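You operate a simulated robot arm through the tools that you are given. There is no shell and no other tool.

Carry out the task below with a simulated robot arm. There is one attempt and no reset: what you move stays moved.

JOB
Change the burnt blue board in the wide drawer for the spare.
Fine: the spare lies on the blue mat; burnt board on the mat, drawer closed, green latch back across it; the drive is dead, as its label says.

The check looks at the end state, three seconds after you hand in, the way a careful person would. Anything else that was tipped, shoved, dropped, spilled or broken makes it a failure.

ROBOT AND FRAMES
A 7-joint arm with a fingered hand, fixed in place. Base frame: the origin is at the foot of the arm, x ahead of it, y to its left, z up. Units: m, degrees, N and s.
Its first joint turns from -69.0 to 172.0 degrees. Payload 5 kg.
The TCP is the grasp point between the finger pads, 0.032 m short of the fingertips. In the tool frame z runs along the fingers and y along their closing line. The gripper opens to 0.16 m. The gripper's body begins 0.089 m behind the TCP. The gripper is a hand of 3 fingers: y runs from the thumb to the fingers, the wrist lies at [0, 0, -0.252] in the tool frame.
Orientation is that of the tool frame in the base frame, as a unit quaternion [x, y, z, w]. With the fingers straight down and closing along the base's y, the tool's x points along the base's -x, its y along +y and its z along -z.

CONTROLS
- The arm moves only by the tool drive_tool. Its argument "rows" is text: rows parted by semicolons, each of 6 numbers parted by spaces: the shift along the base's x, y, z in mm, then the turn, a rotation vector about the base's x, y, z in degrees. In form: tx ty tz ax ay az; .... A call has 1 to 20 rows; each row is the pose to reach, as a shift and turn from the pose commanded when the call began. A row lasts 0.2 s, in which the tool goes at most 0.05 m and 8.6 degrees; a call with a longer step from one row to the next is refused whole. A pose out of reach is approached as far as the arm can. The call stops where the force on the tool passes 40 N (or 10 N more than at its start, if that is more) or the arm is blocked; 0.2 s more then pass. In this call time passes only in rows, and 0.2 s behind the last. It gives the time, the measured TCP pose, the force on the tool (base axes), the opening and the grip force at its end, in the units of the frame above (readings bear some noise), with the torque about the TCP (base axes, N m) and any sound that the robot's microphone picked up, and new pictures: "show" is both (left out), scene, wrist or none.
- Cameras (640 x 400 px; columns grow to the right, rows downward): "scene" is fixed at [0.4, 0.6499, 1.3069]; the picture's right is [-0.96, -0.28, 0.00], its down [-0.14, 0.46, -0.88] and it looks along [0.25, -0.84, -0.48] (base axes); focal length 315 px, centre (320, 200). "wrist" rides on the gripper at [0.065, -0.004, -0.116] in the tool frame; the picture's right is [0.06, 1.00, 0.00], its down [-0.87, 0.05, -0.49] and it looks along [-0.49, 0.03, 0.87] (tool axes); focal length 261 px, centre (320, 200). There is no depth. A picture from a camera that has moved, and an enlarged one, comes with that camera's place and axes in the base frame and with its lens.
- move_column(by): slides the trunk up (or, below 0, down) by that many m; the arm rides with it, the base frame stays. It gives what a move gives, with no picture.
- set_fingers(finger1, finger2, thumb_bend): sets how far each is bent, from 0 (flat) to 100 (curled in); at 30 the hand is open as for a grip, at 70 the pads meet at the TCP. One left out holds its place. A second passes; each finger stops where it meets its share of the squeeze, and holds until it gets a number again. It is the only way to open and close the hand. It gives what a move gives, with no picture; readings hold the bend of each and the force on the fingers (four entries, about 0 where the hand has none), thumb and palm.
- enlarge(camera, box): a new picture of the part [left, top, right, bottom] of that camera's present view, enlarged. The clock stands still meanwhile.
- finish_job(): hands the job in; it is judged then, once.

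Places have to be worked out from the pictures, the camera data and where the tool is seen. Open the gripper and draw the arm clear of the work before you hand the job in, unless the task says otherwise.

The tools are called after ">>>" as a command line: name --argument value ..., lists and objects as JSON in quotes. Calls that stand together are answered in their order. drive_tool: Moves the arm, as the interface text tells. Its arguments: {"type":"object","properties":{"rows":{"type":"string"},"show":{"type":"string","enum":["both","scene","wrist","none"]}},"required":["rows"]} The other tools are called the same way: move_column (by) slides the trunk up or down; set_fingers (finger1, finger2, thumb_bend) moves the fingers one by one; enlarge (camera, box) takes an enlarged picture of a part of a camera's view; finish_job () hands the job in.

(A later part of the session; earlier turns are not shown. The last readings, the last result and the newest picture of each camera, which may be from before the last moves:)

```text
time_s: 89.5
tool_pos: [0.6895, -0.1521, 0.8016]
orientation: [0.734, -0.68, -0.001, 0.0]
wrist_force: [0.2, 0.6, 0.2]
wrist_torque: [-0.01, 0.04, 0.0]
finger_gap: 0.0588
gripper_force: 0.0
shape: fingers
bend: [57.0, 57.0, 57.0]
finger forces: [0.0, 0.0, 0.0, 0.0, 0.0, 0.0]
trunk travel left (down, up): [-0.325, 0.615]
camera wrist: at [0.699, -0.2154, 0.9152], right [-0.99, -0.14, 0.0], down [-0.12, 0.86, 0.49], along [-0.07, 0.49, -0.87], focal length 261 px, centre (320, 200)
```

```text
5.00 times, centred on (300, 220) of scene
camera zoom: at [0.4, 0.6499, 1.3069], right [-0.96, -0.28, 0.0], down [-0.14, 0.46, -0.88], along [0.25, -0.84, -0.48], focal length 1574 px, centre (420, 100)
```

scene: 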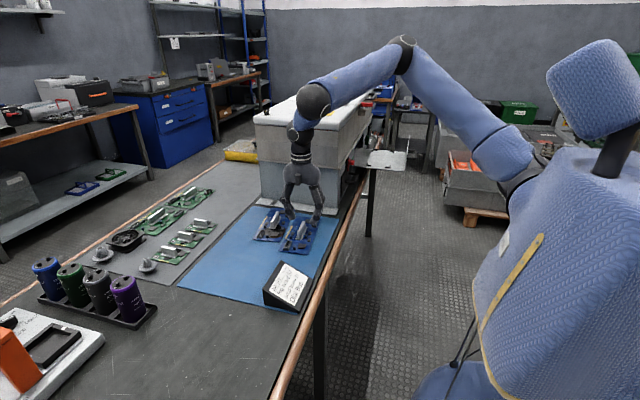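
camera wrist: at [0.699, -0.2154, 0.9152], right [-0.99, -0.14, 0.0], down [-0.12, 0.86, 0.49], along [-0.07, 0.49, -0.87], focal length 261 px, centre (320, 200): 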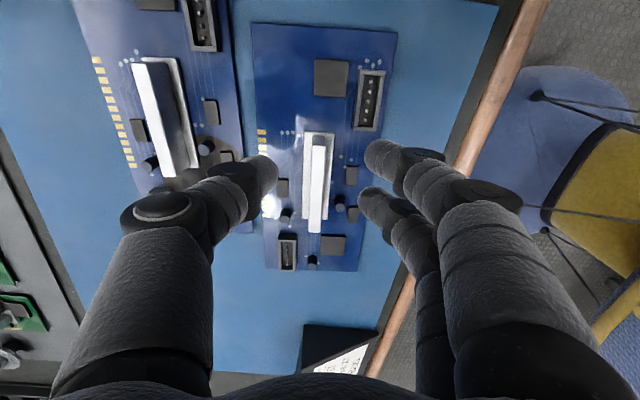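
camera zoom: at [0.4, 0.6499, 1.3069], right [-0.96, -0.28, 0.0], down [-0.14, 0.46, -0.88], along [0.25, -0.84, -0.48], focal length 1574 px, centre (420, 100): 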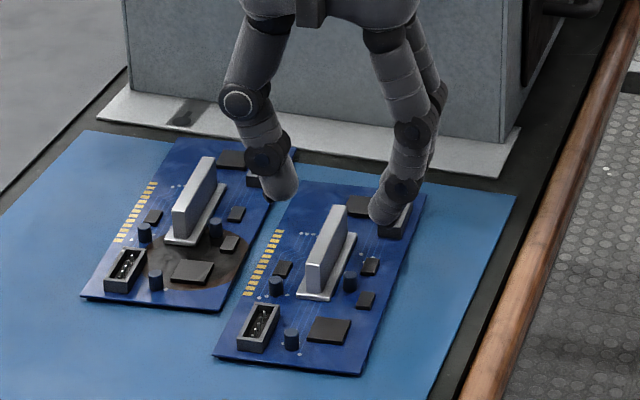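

Alignment matches the earlier grip (fin centred, capacitor clear). Descend to grip height and close gently.

>>> drive_tool --rows "0 0 -10 0 0 0; 0 0 -20 0 0 0; 0 0 -26 0 0 0" --show "none"

>>> set_fingers --finger1 66 --finger2 66 --thumb_bend 66

>>> enlarge --camera "scene" --box '[260, 180, 340, 260]'

>>> enlarge --camera "wrist" --box '[200, 50, 440, 250]'

```text
time_s: 90.3
tool_pos: [0.69, -0.1503, 0.7764]
orientation: [0.734, -0.679, 0.0, 0.0]
wrist_force: [-0.9, -0.7, 10.5]
wrist_torque: [-0.23, 0.33, 0.01]
finger_gap: 0.0584
gripper_force: 5.3
shape: fingers
bend: [58.0, 57.0, 57.0]
finger forces: [9.9, 0.1, 0.1, 0.1, 0.0, 0.1]
trunk travel left (down, up): [-0.325, 0.615]
```

```text
time_s: 91.3
tool_pos: [0.6907, -0.1514, 0.7757]
orientation: [0.734, -0.68, -0.001, 0.001]
wrist_force: [0.6, 0.2, 0.5]
wrist_torque: [-0.02, 0.02, -0.01]
finger_gap: 0.0261
gripper_force: 0.0
shape: fingers
bend: [66.0, 66.0, 66.0]
finger forces: [0.0, 0.0, 0.0, 0.0, 0.0, 0.1]
trunk travel left (down, up): [-0.325, 0.615]
```

```text
5.00 times, centred on (300, 220) of scene
camera zoom: at [0.4, 0.6499, 1.3069], right [-0.96, -0.28, 0.0], down [-0.14, 0.46, -0.88], along [0.25, -0.84, -0.48], focal length 1574 px, centre (420, 100)
```

zoom: 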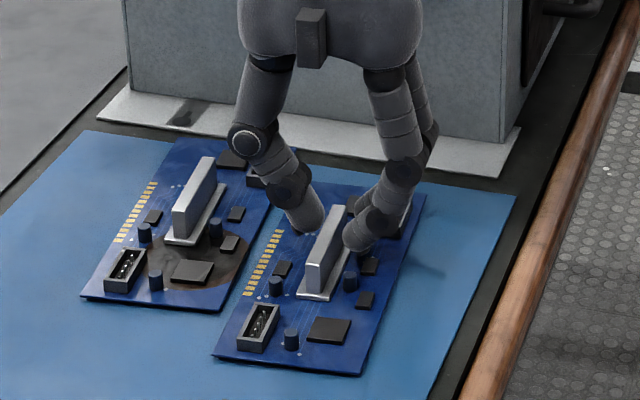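

```text
2.00 times, centred on (320, 150) of wrist
camera zoom: at [0.6991, -0.2149, 0.8895], right [-0.99, -0.14, 0.0], down [-0.12, 0.86, 0.49], along [-0.07, 0.49, -0.87], focal length 521 px, centre (320, 300)
```

zoom: 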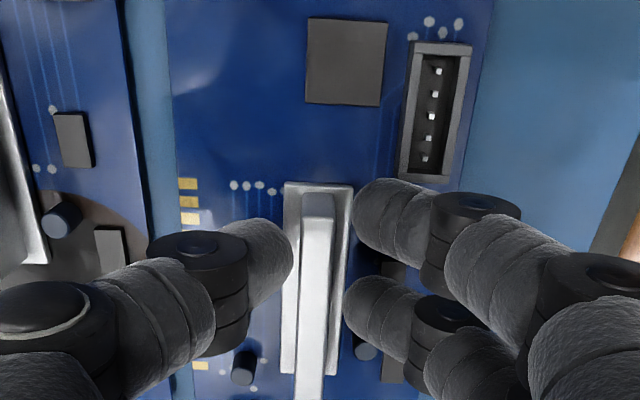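

Finger1 briefly touched a connector while open; closed in, it's free. Lower 3 mm and squeeze the fin.

>>> drive_tool --rows "0 0 -1.5 0 0 0; 0 0 -3 0 0 0" --show "none"

>>> set_fingers --finger1 78 --finger2 78 --thumb_bend 78

>>> enlarge --camera "wrist" --box '[200, 50, 440, 250]'

```text
time_s: 91.9
tool_pos: [0.6903, -0.1503, 0.7728]
orientation: [0.733, -0.68, -0.001, 0.001]
wrist_force: [-0.1, 0.6, -0.2]
wrist_torque: [0.0, 0.01, 0.05]
finger_gap: 0.0259
gripper_force: 0.2
shape: fingers
bend: [66.0, 66.0, 66.0]
finger forces: [0.1, 0.0, 0.0, 0.1, 0.0, 0.0]
trunk travel left (down, up): [-0.325, 0.615]
```

```text
time_s: 92.9
tool_pos: [0.6911, -0.149, 0.7724]
orientation: [0.734, -0.679, -0.001, 0.001]
wrist_force: [0.5, -0.3, -2.0]
wrist_torque: [-0.03, 0.02, 0.01]
finger_gap: 0.0155
gripper_force: 21.8
shape: fingers
bend: [73.0, 73.0, 71.0]
finger forces: [10.9, 10.6, 0.0, 0.0, 21.9, 0.0]
trunk travel left (down, up): [-0.325, 0.615]
```

```text
2.00 times, centred on (320, 150) of wrist
camera zoom: at [0.699, -0.2144, 0.887], right [-0.99, -0.14, 0.0], down [-0.12, 0.86, 0.49], along [-0.07, 0.49, -0.87], focal length 521 px, centre (320, 300)
```

zoom: 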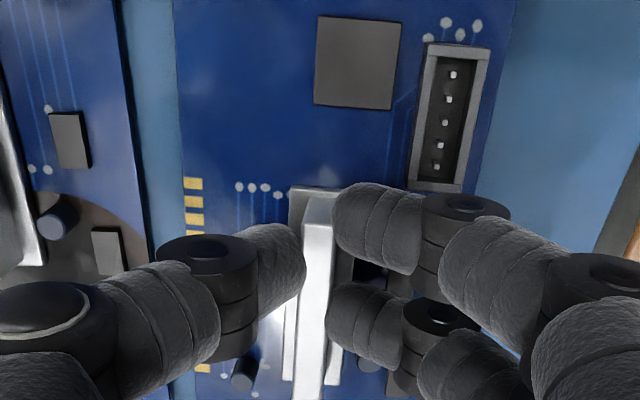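

Spare gripped (11+11 vs 22 N). Lift it slowly and verify.

>>> drive_tool --rows "0 0 4 0 0 0; 0 0 10 0 0 0; -2 -2 20 0 0 0; -5 -3 35 0 0 0; -10 -5 60 0 0 0" --show "wrist"

>>> enlarge --camera "scene" --box '[260, 160, 340, 240]'

```text
time_s: 94.1
tool_pos: [0.6814, -0.1539, 0.8325]
orientation: [0.734, -0.679, -0.001, 0.001]
wrist_force: [0.0, 0.3, -1.4]
wrist_torque: [-0.05, -0.02, -0.01]
finger_gap: 0.0152
gripper_force: 21.4
shape: fingers
bend: [73.0, 73.0, 71.0]
finger forces: [11.0, 10.5, 0.0, 0.0, 21.8, 0.0]
trunk travel left (down, up): [-0.325, 0.615]
camera wrist: at [0.6896, -0.2188, 0.9473], right [-0.99, -0.14, 0.0], down [-0.12, 0.86, 0.49], along [-0.07, 0.49, -0.87], focal length 261 px, centre (320, 200)
```

wrist: 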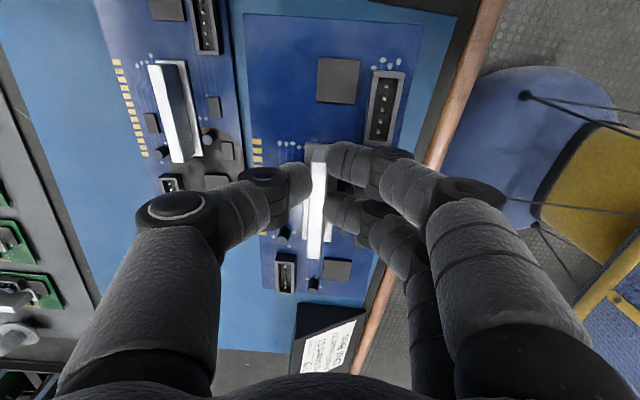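

```text
5.00 times, centred on (300, 200) of scene
camera zoom: at [0.4, 0.6499, 1.3069], right [-0.96, -0.28, 0.0], down [-0.14, 0.46, -0.88], along [0.25, -0.84, -0.48], focal length 1574 px, centre (420, 200)
```

zoom: 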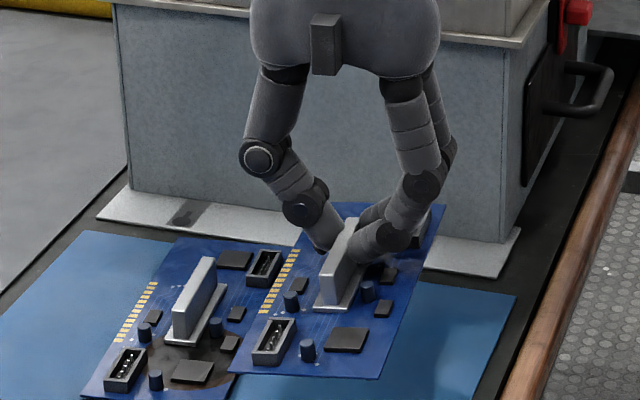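

Spare lifts cleanly. Raise it, pull in from the limit, and bring the trunk back to its original height.

>>> drive_tool --rows "-15 -5 30 0 0 -2.5; -35 -10 60 0 0 -5; -60 -15 85 0 0 -5; -80 -18 100 0 0 -5" --show "none"

>>> move_column --by 0.2

>>> drive_tool --rows "-15 -20 -35 0 0 0; -35 -45 -70 0 0 0; -55 -75 -105 0 0 0; -75 -105 -140 0 0 0; -90 -140 -160 0 0 0; -100 -180 -165 0 0 0; -100 -220 -165 0 0 0; -105 -260 -165 0 0 0; -115 -295 -165 0 0 0; -130 -330 -165 0 0 0; -150 -365 -165 0 0 0; -165 -400 -165 0 0 0" --show "both"

```text
time_s: 95.1
tool_pos: [0.5997, -0.173, 0.9306]
orientation: [-0.703, 0.711, 0.0, -0.001]
wrist_force: [-0.4, -0.4, -1.0]
wrist_torque: [-0.01, -0.01, -0.01]
finger_gap: 0.0153
gripper_force: 21.7
shape: fingers
bend: [73.0, 73.0, 71.0]
finger forces: [11.1, 10.4, 0.1, 0.0, 21.7, 0.0]
trunk travel left (down, up): [-0.325, 0.615]
```

```text
time_s: 97.2
tool_pos: [0.5995, -0.1714, 1.1304]
orientation: [-0.703, 0.711, 0.001, -0.001]
wrist_force: [-0.2, 0.1, -1.7]
wrist_torque: [-0.02, -0.04, -0.01]
finger_gap: 0.0156
gripper_force: 22.2
shape: fingers
bend: [73.0, 73.0, 71.0]
finger forces: [11.1, 10.4, 0.1, 0.0, 21.7, 0.0]
trunk travel left (down, up): [-0.525, 0.415]
```

```text
refused: row 3 steps farther than a row can; nothing moved
```

A step was slightly too long; re-send with smaller steps.

>>> drive_tool --rows "-15 -15 -30 0 0 0; -30 -35 -60 0 0 0; -45 -60 -90 0 0 0; -60 -85 -120 0 0 0; -75 -115 -145 0 0 0; -90 -150 -165 0 0 0; -95 -190 -165 0 0 0; -100 -230 -165 0 0 0; -105 -270 -165 0 0 0; -115 -305 -165 0 0 0; -130 -340 -165 0 0 0; -150 -375 -165 0 0 0; -165 -410 -165 0 0 0" --show "both"

```text
time_s: 100.0
tool_pos: [0.434, -0.5836, 0.9661]
orientation: [-0.704, 0.711, 0.001, 0.0]
wrist_force: [-0.1, -0.1, -1.7]
wrist_torque: [-0.02, -0.03, 0.01]
finger_gap: 0.0151
gripper_force: 21.4
shape: fingers
bend: [74.0, 73.0, 71.0]
finger forces: [10.9, 10.3, 0.1, 0.0, 21.3, 0.1]
trunk travel left (down, up): [-0.525, 0.415]
camera wrist: at [0.4366, -0.6493, 1.0801], right [-1.0, -0.05, 0.0], down [-0.05, 0.87, 0.49], along [-0.03, 0.49, -0.87], focal length 261 px, centre (320, 200)
```

scene: 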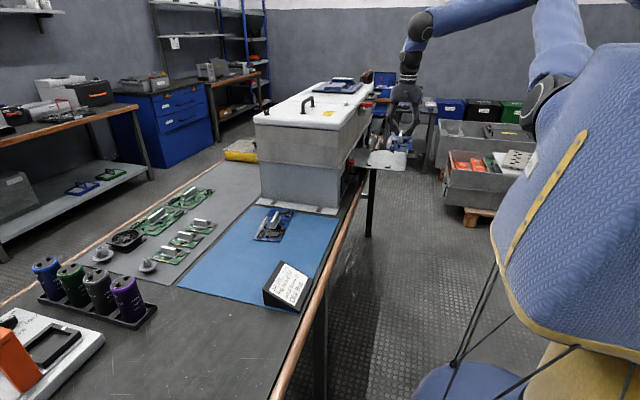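
wrist: 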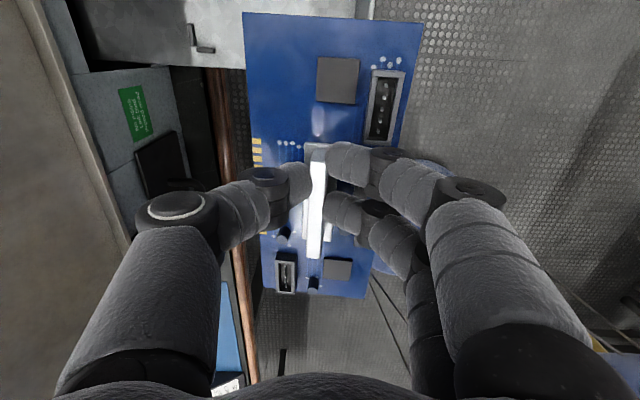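

Transit went smoothly. Carry on to over the open drawer, then approach the tray from above.

>>> drive_tool --rows "0 -40 0 0 0 0; 0 -80 0 0 0 0; 0 -120 0 0 0 0; 0 -160 0 0 0 0; 0 -185 0 0 0 0; 30 -185 -10 0 0 0; 60 -185 -35 0 0 0; 80.5 -185 -65 0 0 0; 80.5 -185 -95 0 0 0" --show "both"

>>> enlarge --camera "wrist" --box '[200, 0, 460, 320]'

>>> enlarge --camera "scene" --box '[350, 115, 420, 171]'

```text
time_s: 102.0
tool_pos: [0.5143, -0.766, 0.8711]
orientation: [-0.704, 0.711, 0.002, 0.0]
wrist_force: [-0.1, -0.3, -1.6]
wrist_torque: [-0.04, 0.03, -0.05]
finger_gap: 0.0151
gripper_force: 21.3
shape: fingers
bend: [74.0, 73.0, 71.0]
finger forces: [10.8, 10.2, 0.0, 0.1, 21.1, 0.1]
trunk travel left (down, up): [-0.525, 0.415]
camera wrist: at [0.5175, -0.8314, 0.9856], right [-1.0, -0.05, 0.0], down [-0.04, 0.87, 0.49], along [-0.03, 0.49, -0.87], focal length 261 px, centre (320, 200)
```

scene: 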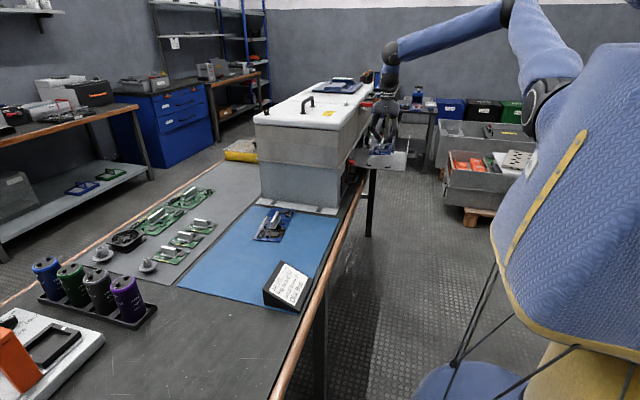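
wrist: 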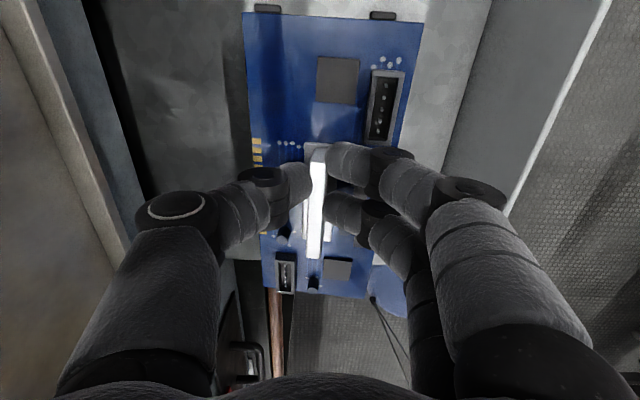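

```text
1.25 times, centred on (330, 160) of wrist
camera zoom: at [0.5175, -0.8314, 0.9856], right [-1.0, -0.05, 0.0], down [-0.04, 0.87, 0.49], along [-0.03, 0.49, -0.87], focal length 326 px, centre (308, 250)
```

zoom: 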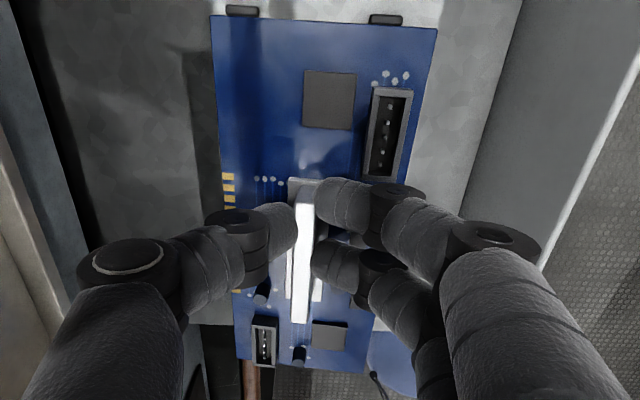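

```text
7.14 times, centred on (385, 143) of scene
camera zoom: at [0.4, 0.6499, 1.3069], right [-0.96, -0.28, 0.0], down [-0.14, 0.46, -0.88], along [0.25, -0.84, -0.48], focal length 2249 px, centre (-144, 607)
```

zoom: 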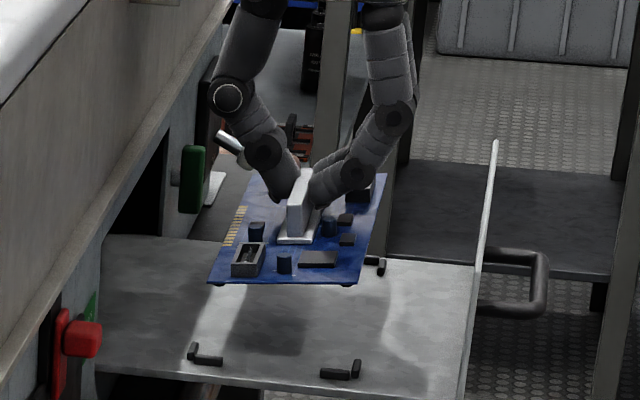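

In the scene view the spare sits at the same place relative to the hand as the burnt one did. Descend to ~12 mm above the tray and compare with the holders.

>>> drive_tool --rows "0.4 -1 -12 0 0 0; 0.4 -1 -24 0 0 0; 0.4 -1 -36 0 0 0" --show "wrist"

>>> enlarge --camera "scene" --box '[360, 130, 410, 170]'

>>> enlarge --camera "wrist" --box '[220, 0, 440, 60]'

>>> enlarge --camera "wrist" --box '[220, 240, 400, 320]'

```text
time_s: 102.8
tool_pos: [0.5151, -0.7677, 0.834]
orientation: [-0.703, 0.711, 0.002, 0.0]
wrist_force: [0.4, -0.4, -2.3]
wrist_torque: [0.0, 0.02, 0.0]
finger_gap: 0.0154
gripper_force: 20.6
shape: fingers
bend: [74.0, 73.0, 71.0]
finger forces: [10.8, 10.2, 0.0, 0.0, 21.2, 0.1]
trunk travel left (down, up): [-0.525, 0.415]
camera wrist: at [0.5184, -0.8339, 0.948], right [-1.0, -0.05, 0.0], down [-0.04, 0.87, 0.49], along [-0.03, 0.49, -0.87], focal length 261 px, centre (320, 200)
```

wrist: 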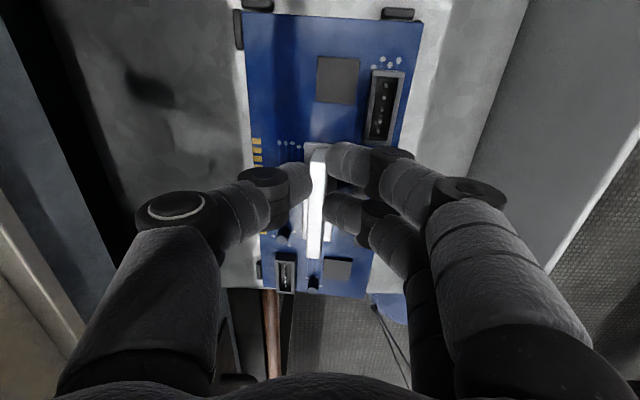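

```text
10.00 times, centred on (385, 150) of scene
camera zoom: at [0.4, 0.6499, 1.3069], right [-0.96, -0.28, 0.0], down [-0.14, 0.46, -0.88], along [0.25, -0.84, -0.48], focal length 3149 px, centre (-330, 700)
```

zoom: 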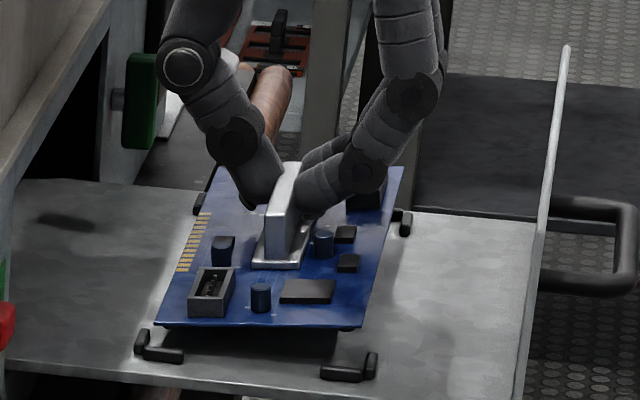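

```text
2.91 times, centred on (330, 30) of wrist
camera zoom: at [0.5184, -0.8339, 0.948], right [-1.0, -0.05, 0.0], down [-0.04, 0.87, 0.49], along [-0.03, 0.49, -0.87], focal length 758 px, centre (291, 694)
```

zoom: 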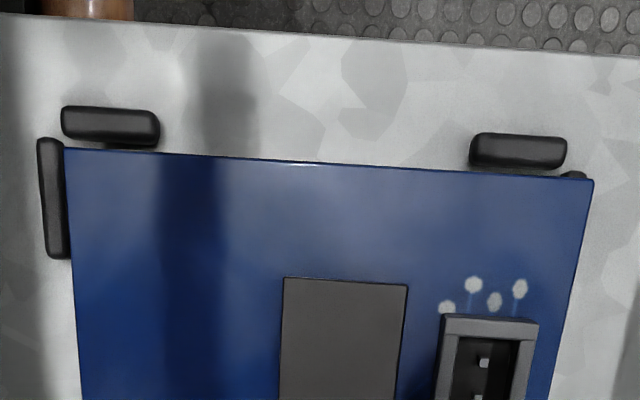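

```text
3.56 times, centred on (310, 280) of wrist
camera zoom: at [0.5184, -0.8339, 0.948], right [-1.0, -0.05, 0.0], down [-0.04, 0.87, 0.49], along [-0.03, 0.49, -0.87], focal length 927 px, centre (356, -84)
```

zoom: 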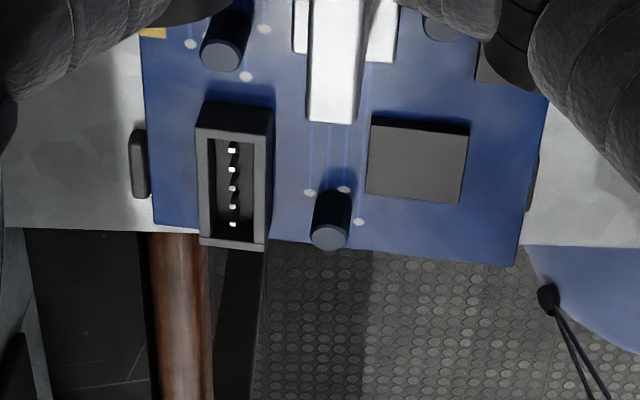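

Position relative to the holders looks right within ~1 mm; the board seems slightly rolled (its −x side a few mm high). Enlarge the scene further to measure that.

>>> enlarge --camera "scene" --box '[368, 145, 402, 170]'

```text
16.00 times, centred on (385, 158) of scene
camera zoom: at [0.4, 0.6499, 1.3069], right [-0.96, -0.28, 0.0], down [-0.14, 0.46, -0.88], along [0.25, -0.84, -0.48], focal length 5038 px, centre (-720, 880)
```

zoom: 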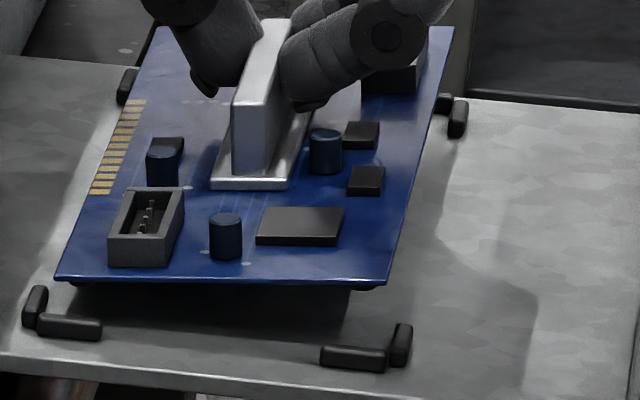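

The board's −x side is ~9 mm high (≈6° roll in the grip). I rotate the tool −6° about y (with a 4 mm x compensation) to level it, then recheck.

>>> drive_tool --rows "-2.2 0 0 0 -3 0; -4.2 0 0 0 -6 0" --show "wrist"

>>> enlarge --camera "scene" --box '[368, 145, 402, 170]'

>>> enlarge --camera "wrist" --box '[220, 0, 440, 60]'

>>> enlarge --camera "wrist" --box '[220, 240, 400, 320]'

```text
time_s: 103.4
tool_pos: [0.5118, -0.7689, 0.8364]
orientation: [-0.703, 0.709, -0.036, 0.037]
wrist_force: [0.1, 0.5, -2.1]
wrist_torque: [-0.03, 0.0, 0.02]
finger_gap: 0.0151
gripper_force: 21.3
shape: fingers
bend: [74.0, 73.0, 71.0]
finger forces: [10.8, 10.4, 0.0, 0.0, 21.2, 0.0]
trunk travel left (down, up): [-0.525, 0.415]
camera wrist: at [0.502, -0.8333, 0.949], right [-0.99, -0.05, -0.1], down [-0.1, 0.87, 0.48], along [0.06, 0.49, -0.87], focal length 261 px, centre (320, 200)
```

wrist: 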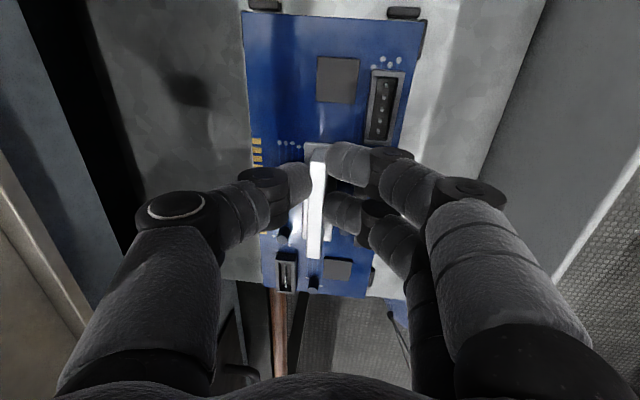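

```text
16.00 times, centred on (385, 158) of scene
camera zoom: at [0.4, 0.6499, 1.3069], right [-0.96, -0.28, 0.0], down [-0.14, 0.46, -0.88], along [0.25, -0.84, -0.48], focal length 5038 px, centre (-720, 880)
```

zoom: 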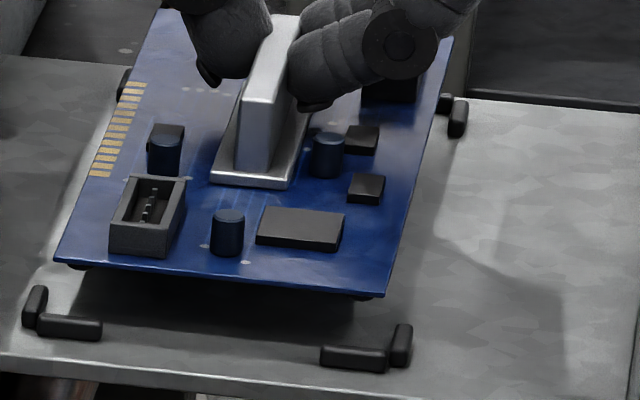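

```text
2.91 times, centred on (330, 30) of wrist
camera zoom: at [0.502, -0.8333, 0.949], right [-0.99, -0.05, -0.1], down [-0.1, 0.87, 0.48], along [0.06, 0.49, -0.87], focal length 758 px, centre (291, 694)
```

zoom: 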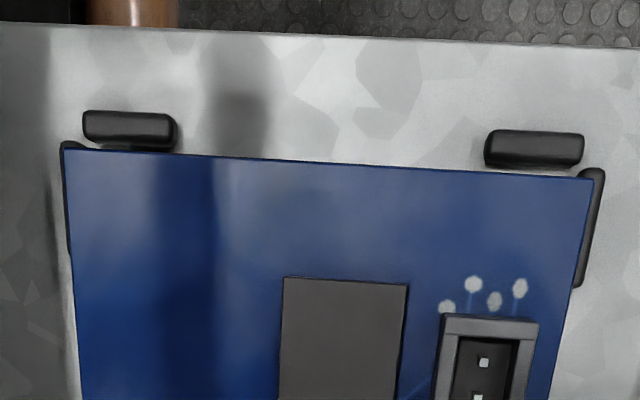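

```text
3.56 times, centred on (310, 280) of wrist
camera zoom: at [0.502, -0.8333, 0.949], right [-0.99, -0.05, -0.1], down [-0.1, 0.87, 0.48], along [0.06, 0.49, -0.87], focal length 927 px, centre (356, -84)
```

zoom: 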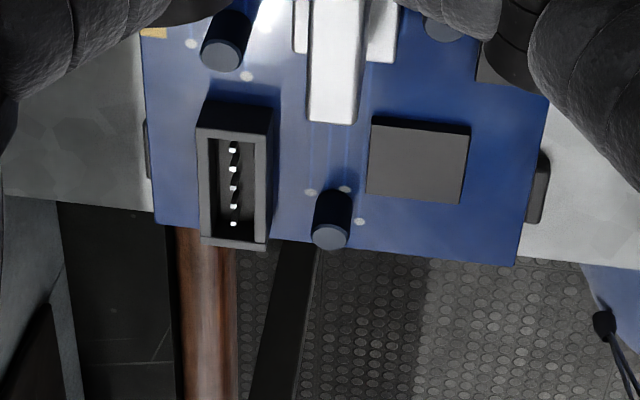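

Level now, and by my measurements centred in the holders (≈1.7 mm clearance each side in x, ~2 mm in y). Lower the remaining 17 mm.

>>> drive_tool --rows "0 0 -5 0 0 0; 0 0 -10 0 0 0; 0 0 -13 0 0 0; 0 0 -15 0 0 0; 0 0 -17 0 0 0" --show "wrist"

>>> enlarge --camera "scene" --box '[368, 145, 402, 170]'

>>> enlarge --camera "wrist" --box '[220, 0, 440, 60]'

>>> enlarge --camera "wrist" --box '[220, 240, 400, 320]'

```text
time_s: 104.6
tool_pos: [0.5118, -0.769, 0.8168]
orientation: [-0.703, 0.71, -0.036, 0.037]
wrist_force: [-0.3, -0.3, -1.3]
wrist_torque: [-0.04, -0.01, 0.03]
finger_gap: 0.0153
gripper_force: 21.5
shape: fingers
bend: [74.0, 74.0, 71.0]
finger forces: [10.7, 10.6, 0.0, 0.0, 21.3, 0.1]
trunk travel left (down, up): [-0.525, 0.415]
camera wrist: at [0.5021, -0.8337, 0.9316], right [-0.99, -0.05, -0.1], down [-0.1, 0.87, 0.49], along [0.06, 0.49, -0.87], focal length 261 px, centre (320, 200)
```

wrist: 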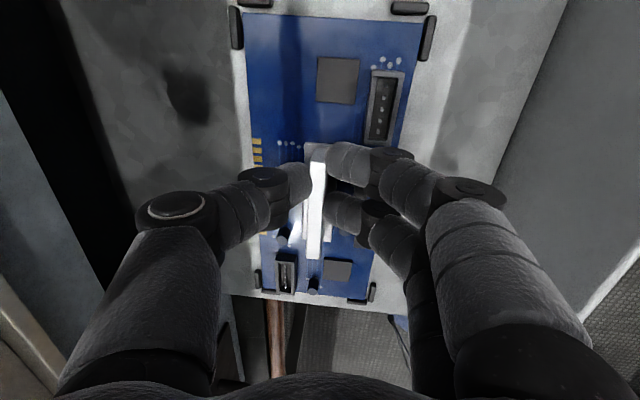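

```text
16.00 times, centred on (385, 158) of scene
camera zoom: at [0.4, 0.6499, 1.3069], right [-0.96, -0.28, 0.0], down [-0.14, 0.46, -0.88], along [0.25, -0.84, -0.48], focal length 5038 px, centre (-720, 880)
```

zoom: 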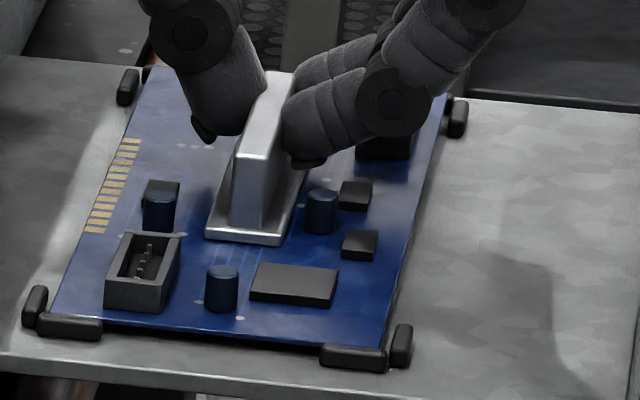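

```text
2.91 times, centred on (330, 30) of wrist
camera zoom: at [0.5021, -0.8337, 0.9316], right [-0.99, -0.05, -0.1], down [-0.1, 0.87, 0.49], along [0.06, 0.49, -0.87], focal length 758 px, centre (291, 694)
```

zoom: 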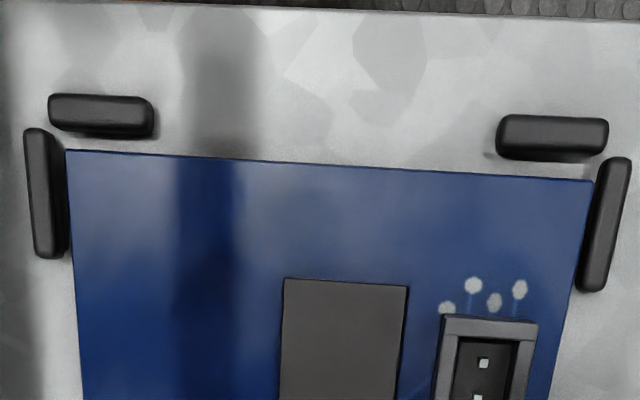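

```text
3.56 times, centred on (310, 280) of wrist
camera zoom: at [0.5021, -0.8337, 0.9316], right [-0.99, -0.05, -0.1], down [-0.1, 0.87, 0.49], along [0.06, 0.49, -0.87], focal length 927 px, centre (356, -84)
```

zoom: 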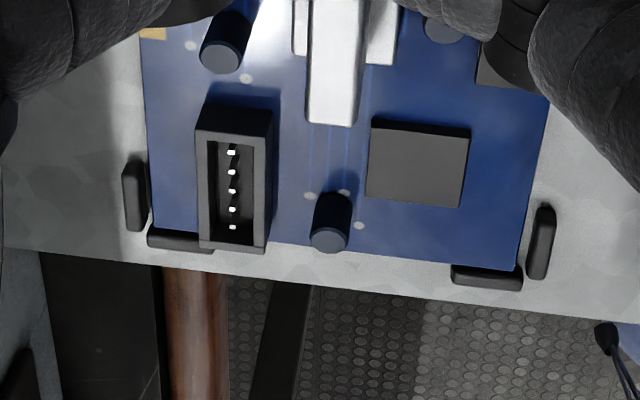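

The board is inside the brackets; near (+y) gap looks ~0 and far gap ~2 mm, so shift 1 mm toward −y and lower until contact.

>>> drive_tool --rows "0 -1.2 0 0 0 0; 0 -1.2 -1.5 0 0 0; 0 -1.2 -3 0 0 0; 0 -1.2 -4.5 0 0 0" --show "none"

>>> enlarge --camera "scene" --box '[368, 145, 402, 170]'

>>> enlarge --camera "wrist" --box '[220, 240, 400, 320]'

```text
time_s: 105.6
tool_pos: [0.5118, -0.7701, 0.8156]
orientation: [-0.702, 0.71, -0.036, 0.036]
wrist_force: [-0.1, -1.3, 6.3]
wrist_torque: [0.01, -0.04, -0.01]
finger_gap: 0.0152
gripper_force: 23.5
shape: fingers
bend: [74.0, 74.0, 71.0]
finger forces: [11.2, 12.2, 0.1, 0.1, 23.0, 0.0]
trunk travel left (down, up): [-0.525, 0.415]
```

```text
16.00 times, centred on (385, 158) of scene
camera zoom: at [0.4, 0.6499, 1.3069], right [-0.96, -0.28, 0.0], down [-0.14, 0.46, -0.88], along [0.25, -0.84, -0.48], focal length 5038 px, centre (-720, 880)
```

zoom: 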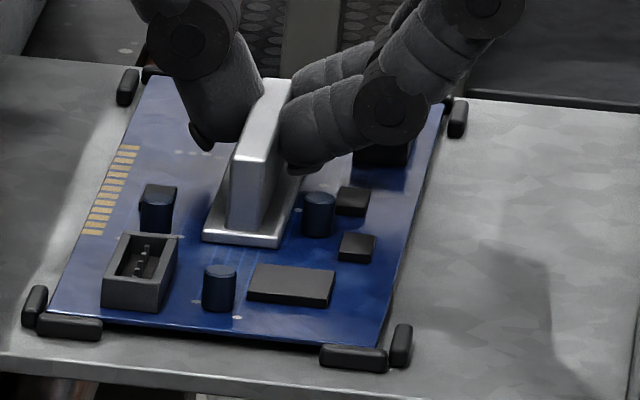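

```text
3.56 times, centred on (310, 280) of wrist
camera zoom: at [0.5025, -0.8349, 0.9288], right [-0.99, -0.05, -0.1], down [-0.1, 0.87, 0.48], along [0.06, 0.49, -0.87], focal length 927 px, centre (356, -84)
```

zoom: 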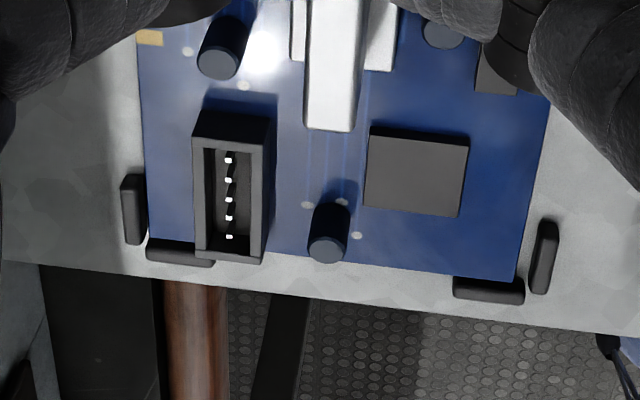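

Contact (≈7 N). The board sits ~1–2 mm toward the +x stops; lift 1.5 mm, shift −1.3 mm in x, and set down again.

>>> drive_tool --rows "0 0 2 0 0 0; -1.4 0 2 0 0 0; -1.4 0 0.5 0 0 0; -1.4 0 -0.5 0 0 0" --show "none"

>>> enlarge --camera "scene" --box '[368, 145, 402, 170]'

>>> enlarge --camera "wrist" --box '[220, 240, 400, 320]'

>>> enlarge --camera "wrist" --box '[220, 0, 440, 60]'

```text
time_s: 106.6
tool_pos: [0.5102, -0.7701, 0.8135]
orientation: [-0.702, 0.71, -0.037, 0.036]
wrist_force: [-0.5, -0.2, 12.4]
wrist_torque: [0.09, -0.03, -0.01]
finger_gap: 0.0148
gripper_force: 24.4
shape: fingers
bend: [74.0, 74.0, 71.0]
finger forces: [11.7, 12.7, 0.0, 0.1, 23.9, 0.0]
trunk travel left (down, up): [-0.525, 0.415]
```

```text
16.00 times, centred on (385, 158) of scene
camera zoom: at [0.4, 0.6499, 1.3069], right [-0.96, -0.28, 0.0], down [-0.14, 0.46, -0.88], along [0.25, -0.84, -0.48], focal length 5038 px, centre (-720, 880)
```

zoom: 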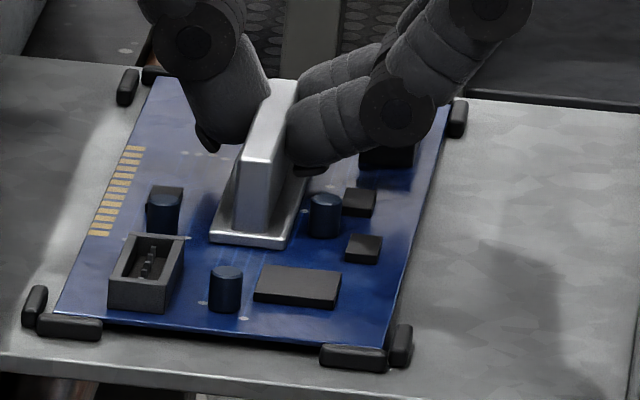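

```text
3.56 times, centred on (310, 280) of wrist
camera zoom: at [0.5005, -0.8346, 0.9284], right [-0.99, -0.05, -0.1], down [-0.1, 0.87, 0.48], along [0.06, 0.49, -0.87], focal length 927 px, centre (356, -84)
```

zoom: 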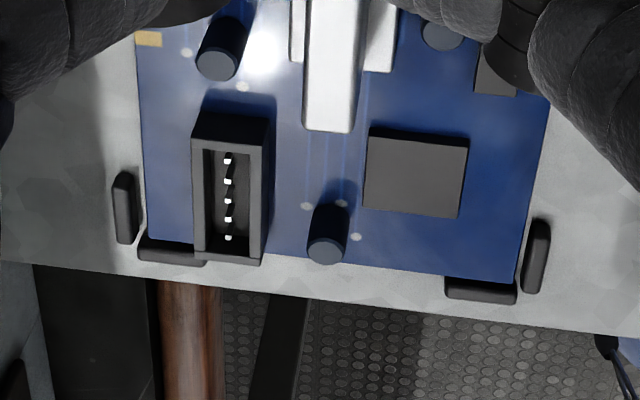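

```text
2.91 times, centred on (330, 30) of wrist
camera zoom: at [0.5005, -0.8346, 0.9284], right [-0.99, -0.05, -0.1], down [-0.1, 0.87, 0.48], along [0.06, 0.49, -0.87], focal length 758 px, centre (291, 694)
```

zoom: 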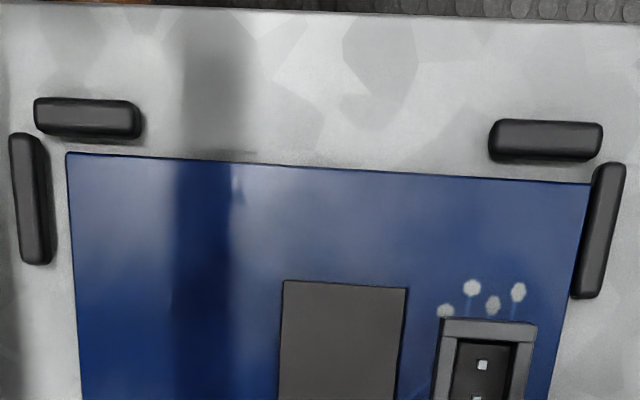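

Seated between the brackets, pressing 12 N. Ease the pressure, nudge +0.8 mm in x to centre, then release.

>>> drive_tool --rows "0.8 0 1.5 0 0 0; 0.8 0 1 0 0 0" --show "none"

>>> set_fingers --finger1 60 --finger2 60 --thumb_bend 60

>>> enlarge --camera "scene" --box '[368, 145, 402, 170]'

>>> enlarge --camera "wrist" --box '[220, 0, 440, 60]'

```text
time_s: 107.2
tool_pos: [0.5109, -0.7692, 0.8152]
orientation: [-0.703, 0.709, -0.036, 0.037]
wrist_force: [-2.8, -0.5, 8.9]
wrist_torque: [0.04, -0.05, -0.02]
finger_gap: 0.0151
gripper_force: 23.8
shape: fingers
bend: [74.0, 74.0, 71.0]
finger forces: [12.0, 12.6, 0.0, 0.0, 23.2, 0.0]
trunk travel left (down, up): [-0.525, 0.415]
```

```text
time_s: 108.2
tool_pos: [0.5121, -0.7702, 0.815]
orientation: [-0.703, 0.71, -0.036, 0.037]
wrist_force: [4.4, 0.4, 10.8]
wrist_torque: [0.05, 0.09, 0.0]
finger_gap: 0.0409
gripper_force: 5.9
shape: fingers
bend: [63.0, 63.0, 60.0]
finger forces: [5.6, 6.0, 0.1, 0.0, 0.0, 0.1]
trunk travel left (down, up): [-0.525, 0.415]
```

```text
16.00 times, centred on (385, 158) of scene
camera zoom: at [0.4, 0.6499, 1.3069], right [-0.96, -0.28, 0.0], down [-0.14, 0.46, -0.88], along [0.25, -0.84, -0.48], focal length 5038 px, centre (-720, 880)
```

zoom: 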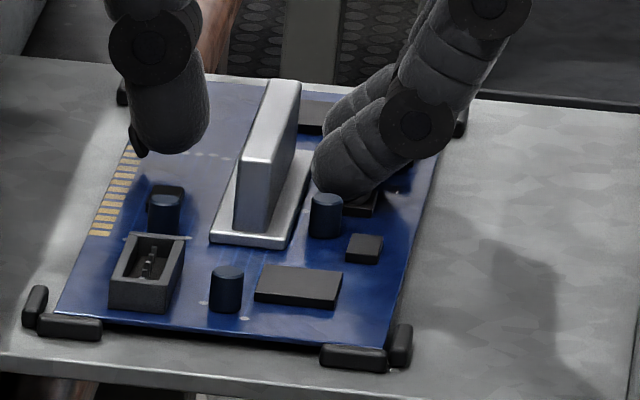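

```text
2.91 times, centred on (330, 30) of wrist
camera zoom: at [0.5018, -0.8344, 0.9287], right [-0.99, -0.05, -0.1], down [-0.1, 0.87, 0.48], along [0.06, 0.49, -0.87], focal length 758 px, centre (291, 694)
```

zoom: 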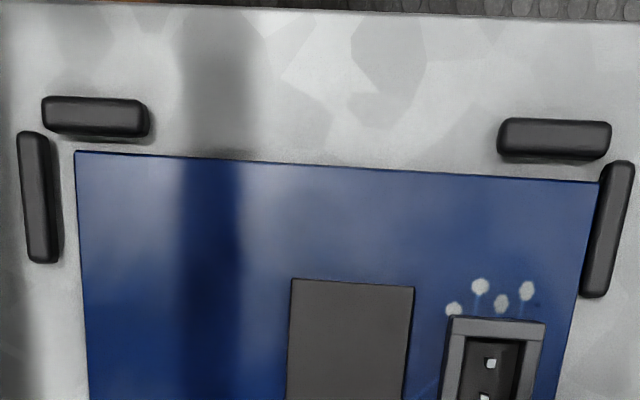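

The two fingers' tips press on parts as they open (the hand is tilted). Raise a few millimetres to relieve, then continue up.

>>> drive_tool --rows "0 0 3 0 0 0; 0 0 7 0 0 0; 0 0 12 0 0 0" --show "none"

>>> enlarge --camera "scene" --box '[368, 145, 402, 170]'

>>> enlarge --camera "wrist" --box '[200, 0, 440, 320]'

```text
time_s: 109.0
tool_pos: [0.5107, -0.7699, 0.8242]
orientation: [-0.702, 0.71, -0.036, 0.036]
wrist_force: [-0.1, 0.3, -0.4]
wrist_torque: [-0.01, -0.02, 0.01]
finger_gap: 0.0471
gripper_force: 0.0
shape: fingers
bend: [60.0, 60.0, 60.0]
finger forces: [0.1, 0.0, 0.0, 0.0, 0.0, 0.0]
trunk travel left (down, up): [-0.525, 0.415]
```

```text
16.00 times, centred on (385, 158) of scene
camera zoom: at [0.4, 0.6499, 1.3069], right [-0.96, -0.28, 0.0], down [-0.14, 0.46, -0.88], along [0.25, -0.84, -0.48], focal length 5038 px, centre (-720, 880)
```

zoom: 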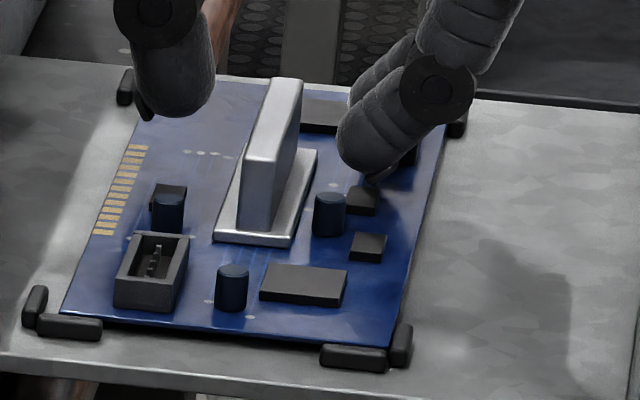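

```text
1.25 times, centred on (320, 160) of wrist
camera zoom: at [0.5015, -0.8349, 0.9398], right [-0.99, -0.05, -0.1], down [-0.1, 0.87, 0.49], along [0.06, 0.49, -0.87], focal length 326 px, centre (320, 250)
```

zoom: 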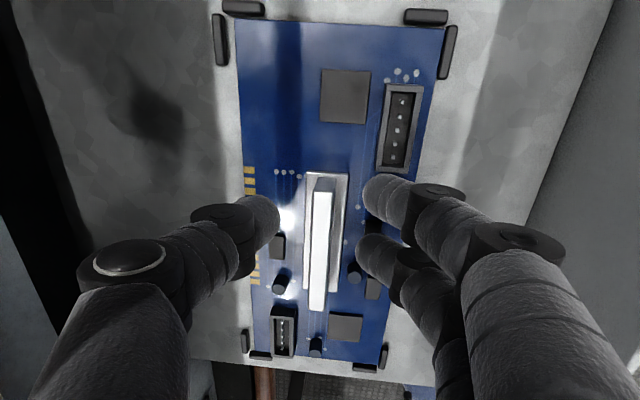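

Released. Rise to ~0.93 m, level the tool and inspect the seating of all four corners.

>>> drive_tool --rows "-3 0 25 0 3 0; -6 0 55 0 6 0; -15 -10 80 0 6 0; -25 -20 105 0 6 0" --show "wrist"

>>> enlarge --camera "wrist" --box '[210, 0, 450, 200]'

>>> enlarge --camera "scene" --box '[365, 140, 405, 170]'

```text
time_s: 110.0
tool_pos: [0.4873, -0.7889, 0.9324]
orientation: [-0.704, 0.71, 0.001, 0.0]
wrist_force: [0.5, 0.5, 0.2]
wrist_torque: [0.0, -0.02, 0.01]
finger_gap: 0.0472
gripper_force: 0.1
shape: fingers
bend: [60.0, 60.0, 60.0]
finger forces: [0.1, 0.0, 0.0, 0.0, 0.0, 0.0]
trunk travel left (down, up): [-0.525, 0.415]
camera wrist: at [0.4892, -0.8539, 1.0456], right [-1.0, -0.05, 0.0], down [-0.05, 0.87, 0.49], along [-0.03, 0.49, -0.87], focal length 261 px, centre (320, 200)
```

wrist: 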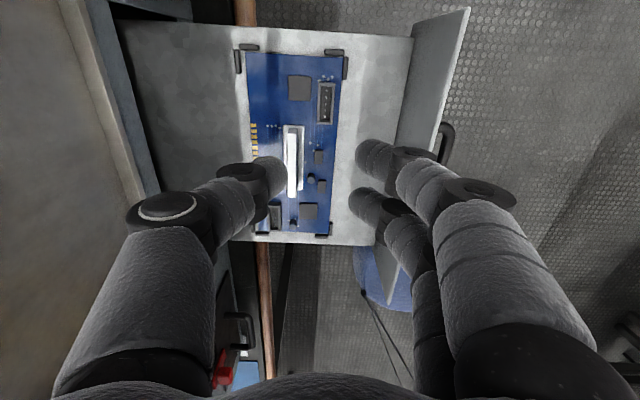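

```text
2.00 times, centred on (330, 100) of wrist
camera zoom: at [0.4892, -0.8539, 1.0456], right [-1.0, -0.05, 0.0], down [-0.05, 0.87, 0.49], along [-0.03, 0.49, -0.87], focal length 521 px, centre (300, 400)
```

zoom: 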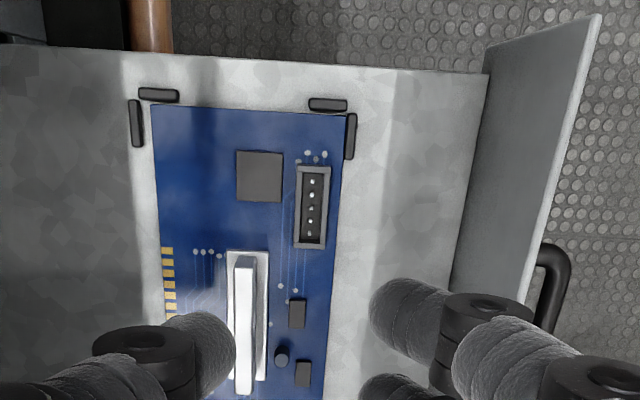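

```text
13.33 times, centred on (385, 155) of scene
camera zoom: at [0.4, 0.6499, 1.3069], right [-0.96, -0.28, 0.0], down [-0.14, 0.46, -0.88], along [0.25, -0.84, -0.48], focal length 4198 px, centre (-547, 800)
```

zoom: 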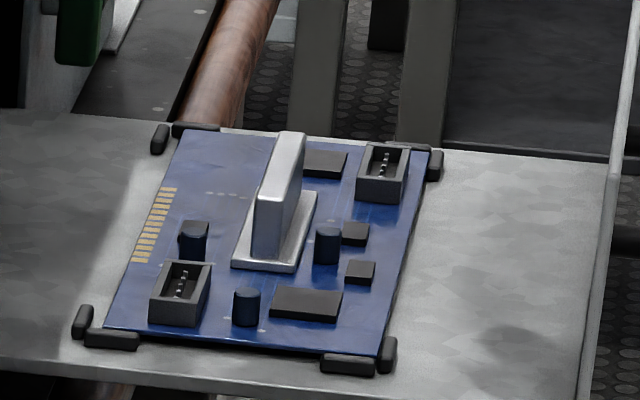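

The spare is properly seated inside all four brackets. Next, close the drawer: back off, yaw the hand back (to +8°) with fingers open, above the handle.

>>> drive_tool --rows "-30 10 20 0 0 0; -60 20 40 0 0 0; -90 30 50 0 0 0; -115 38 50 0 0 -8; -118 38 50 0 0 -16; -121 38 50 0 0 -24; -121 38 50 0 0 -32; -121 38 50 0 0 -40; -121 38 50 0 0 -48; -121 38 50 0 0 -56; -121 38 50 0 0 -64; -121 38 50 0 0 -72; -121 38 50 0 0 -82" --show "none"

>>> set_fingers --finger1 30 --finger2 30 --thumb_bend 30

```text
refused: row 13 steps farther than a row can; nothing moved
```

```text
time_s: 111.0
tool_pos: [0.4852, -0.7904, 0.9314]
orientation: [-0.703, 0.711, 0.001, 0.0]
wrist_force: [-1.0, -0.4, -0.2]
wrist_torque: [-0.01, 0.0, 0.0]
finger_gap: 0.1678
gripper_force: 0.1
shape: fingers
bend: [30.0, 30.0, 30.0]
finger forces: [0.1, 0.0, 0.0, 0.1, 0.1, 0.0]
trunk travel left (down, up): [-0.525, 0.415]
```

One row turned too far; fingers are already open. Re-send with smaller turns.

>>> drive_tool --rows "-30 10 20 0 0 0; -60 20 40 0 0 0; -90 30 50 0 0 0; -115 38 50 0 0 -8; -118 38 50 0 0 -16; -121 38 50 0 0 -24; -121 38 50 0 0 -32; -121 38 50 0 0 -40; -121 38 50 0 0 -48; -121 38 50 0 0 -56; -121 38 50 0 0 -64; -121 38 50 0 0 -72; -121 38 50 0 0 -80; -121 38 50 0 0 -82" --show "both"

```text
time_s: 114.0
tool_pos: [0.3649, -0.7519, 0.9808]
orientation: [-0.064, 0.998, 0.001, 0.001]
wrist_force: [-0.1, -0.5, 0.6]
wrist_torque: [-0.03, -0.01, 0.02]
finger_gap: 0.1679
gripper_force: 0.1
shape: fingers
bend: [30.0, 30.0, 30.0]
finger forces: [0.0, 0.0, 0.0, 0.0, 0.0, 0.0]
trunk travel left (down, up): [-0.525, 0.415]
camera wrist: at [0.3002, -0.7641, 1.0955], right [-0.19, 0.98, 0.0], down [0.85, 0.16, 0.49], along [0.48, 0.1, -0.87], focal length 261 px, centre (320, 200)
```

scene: 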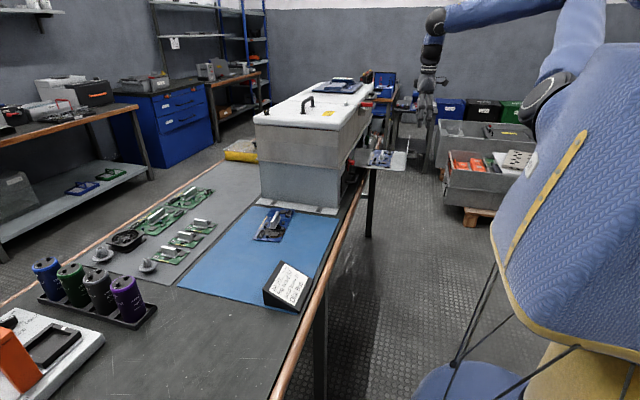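
wrist: 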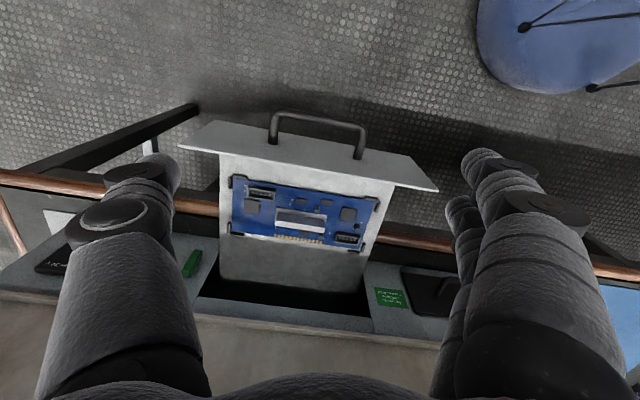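

Hand is above the handle with the fingers straddling. Descend to handle height.

>>> drive_tool --rows "0 1 -40 0 0 0; 0 1 -80 0 0 0; 0 1 -120 0 0 0; 0 1 -145 0 0 0; 0 1 -162 0 0 0" --show "wrist"

>>> enlarge --camera "scene" --box '[370, 110, 430, 170]'

```text
time_s: 115.2
tool_pos: [0.3637, -0.7512, 0.8182]
orientation: [-0.065, 0.998, 0.001, 0.001]
wrist_force: [-0.3, -0.4, 0.5]
wrist_torque: [0.05, -0.02, 0.02]
finger_gap: 0.1676
gripper_force: 0.0
shape: fingers
bend: [30.0, 30.0, 30.0]
finger forces: [0.1, 0.1, 0.0, 0.0, 0.0, 0.0]
trunk travel left (down, up): [-0.525, 0.415]
camera wrist: at [0.2991, -0.7642, 0.9331], right [-0.19, 0.98, 0.0], down [0.85, 0.16, 0.49], along [0.48, 0.1, -0.87], focal length 261 px, centre (320, 200)
```

wrist: 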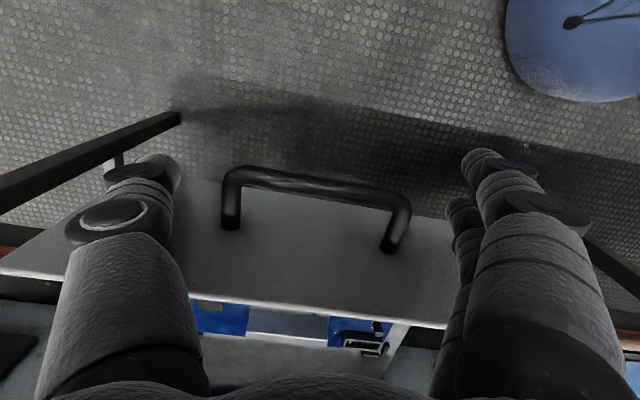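

```text
6.67 times, centred on (400, 140) of scene
camera zoom: at [0.4, 0.6499, 1.3069], right [-0.96, -0.28, 0.0], down [-0.14, 0.46, -0.88], along [0.25, -0.84, -0.48], focal length 2099 px, centre (-213, 600)
```

zoom: 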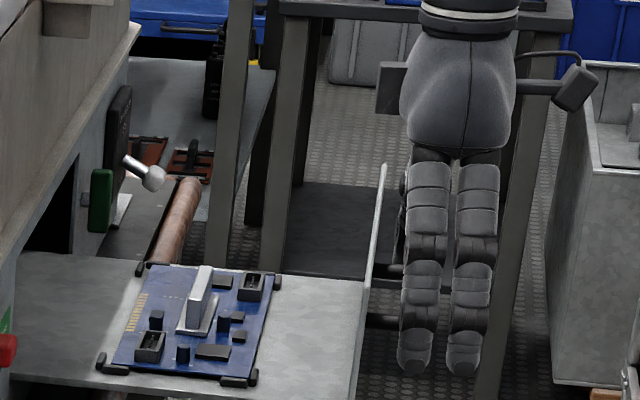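

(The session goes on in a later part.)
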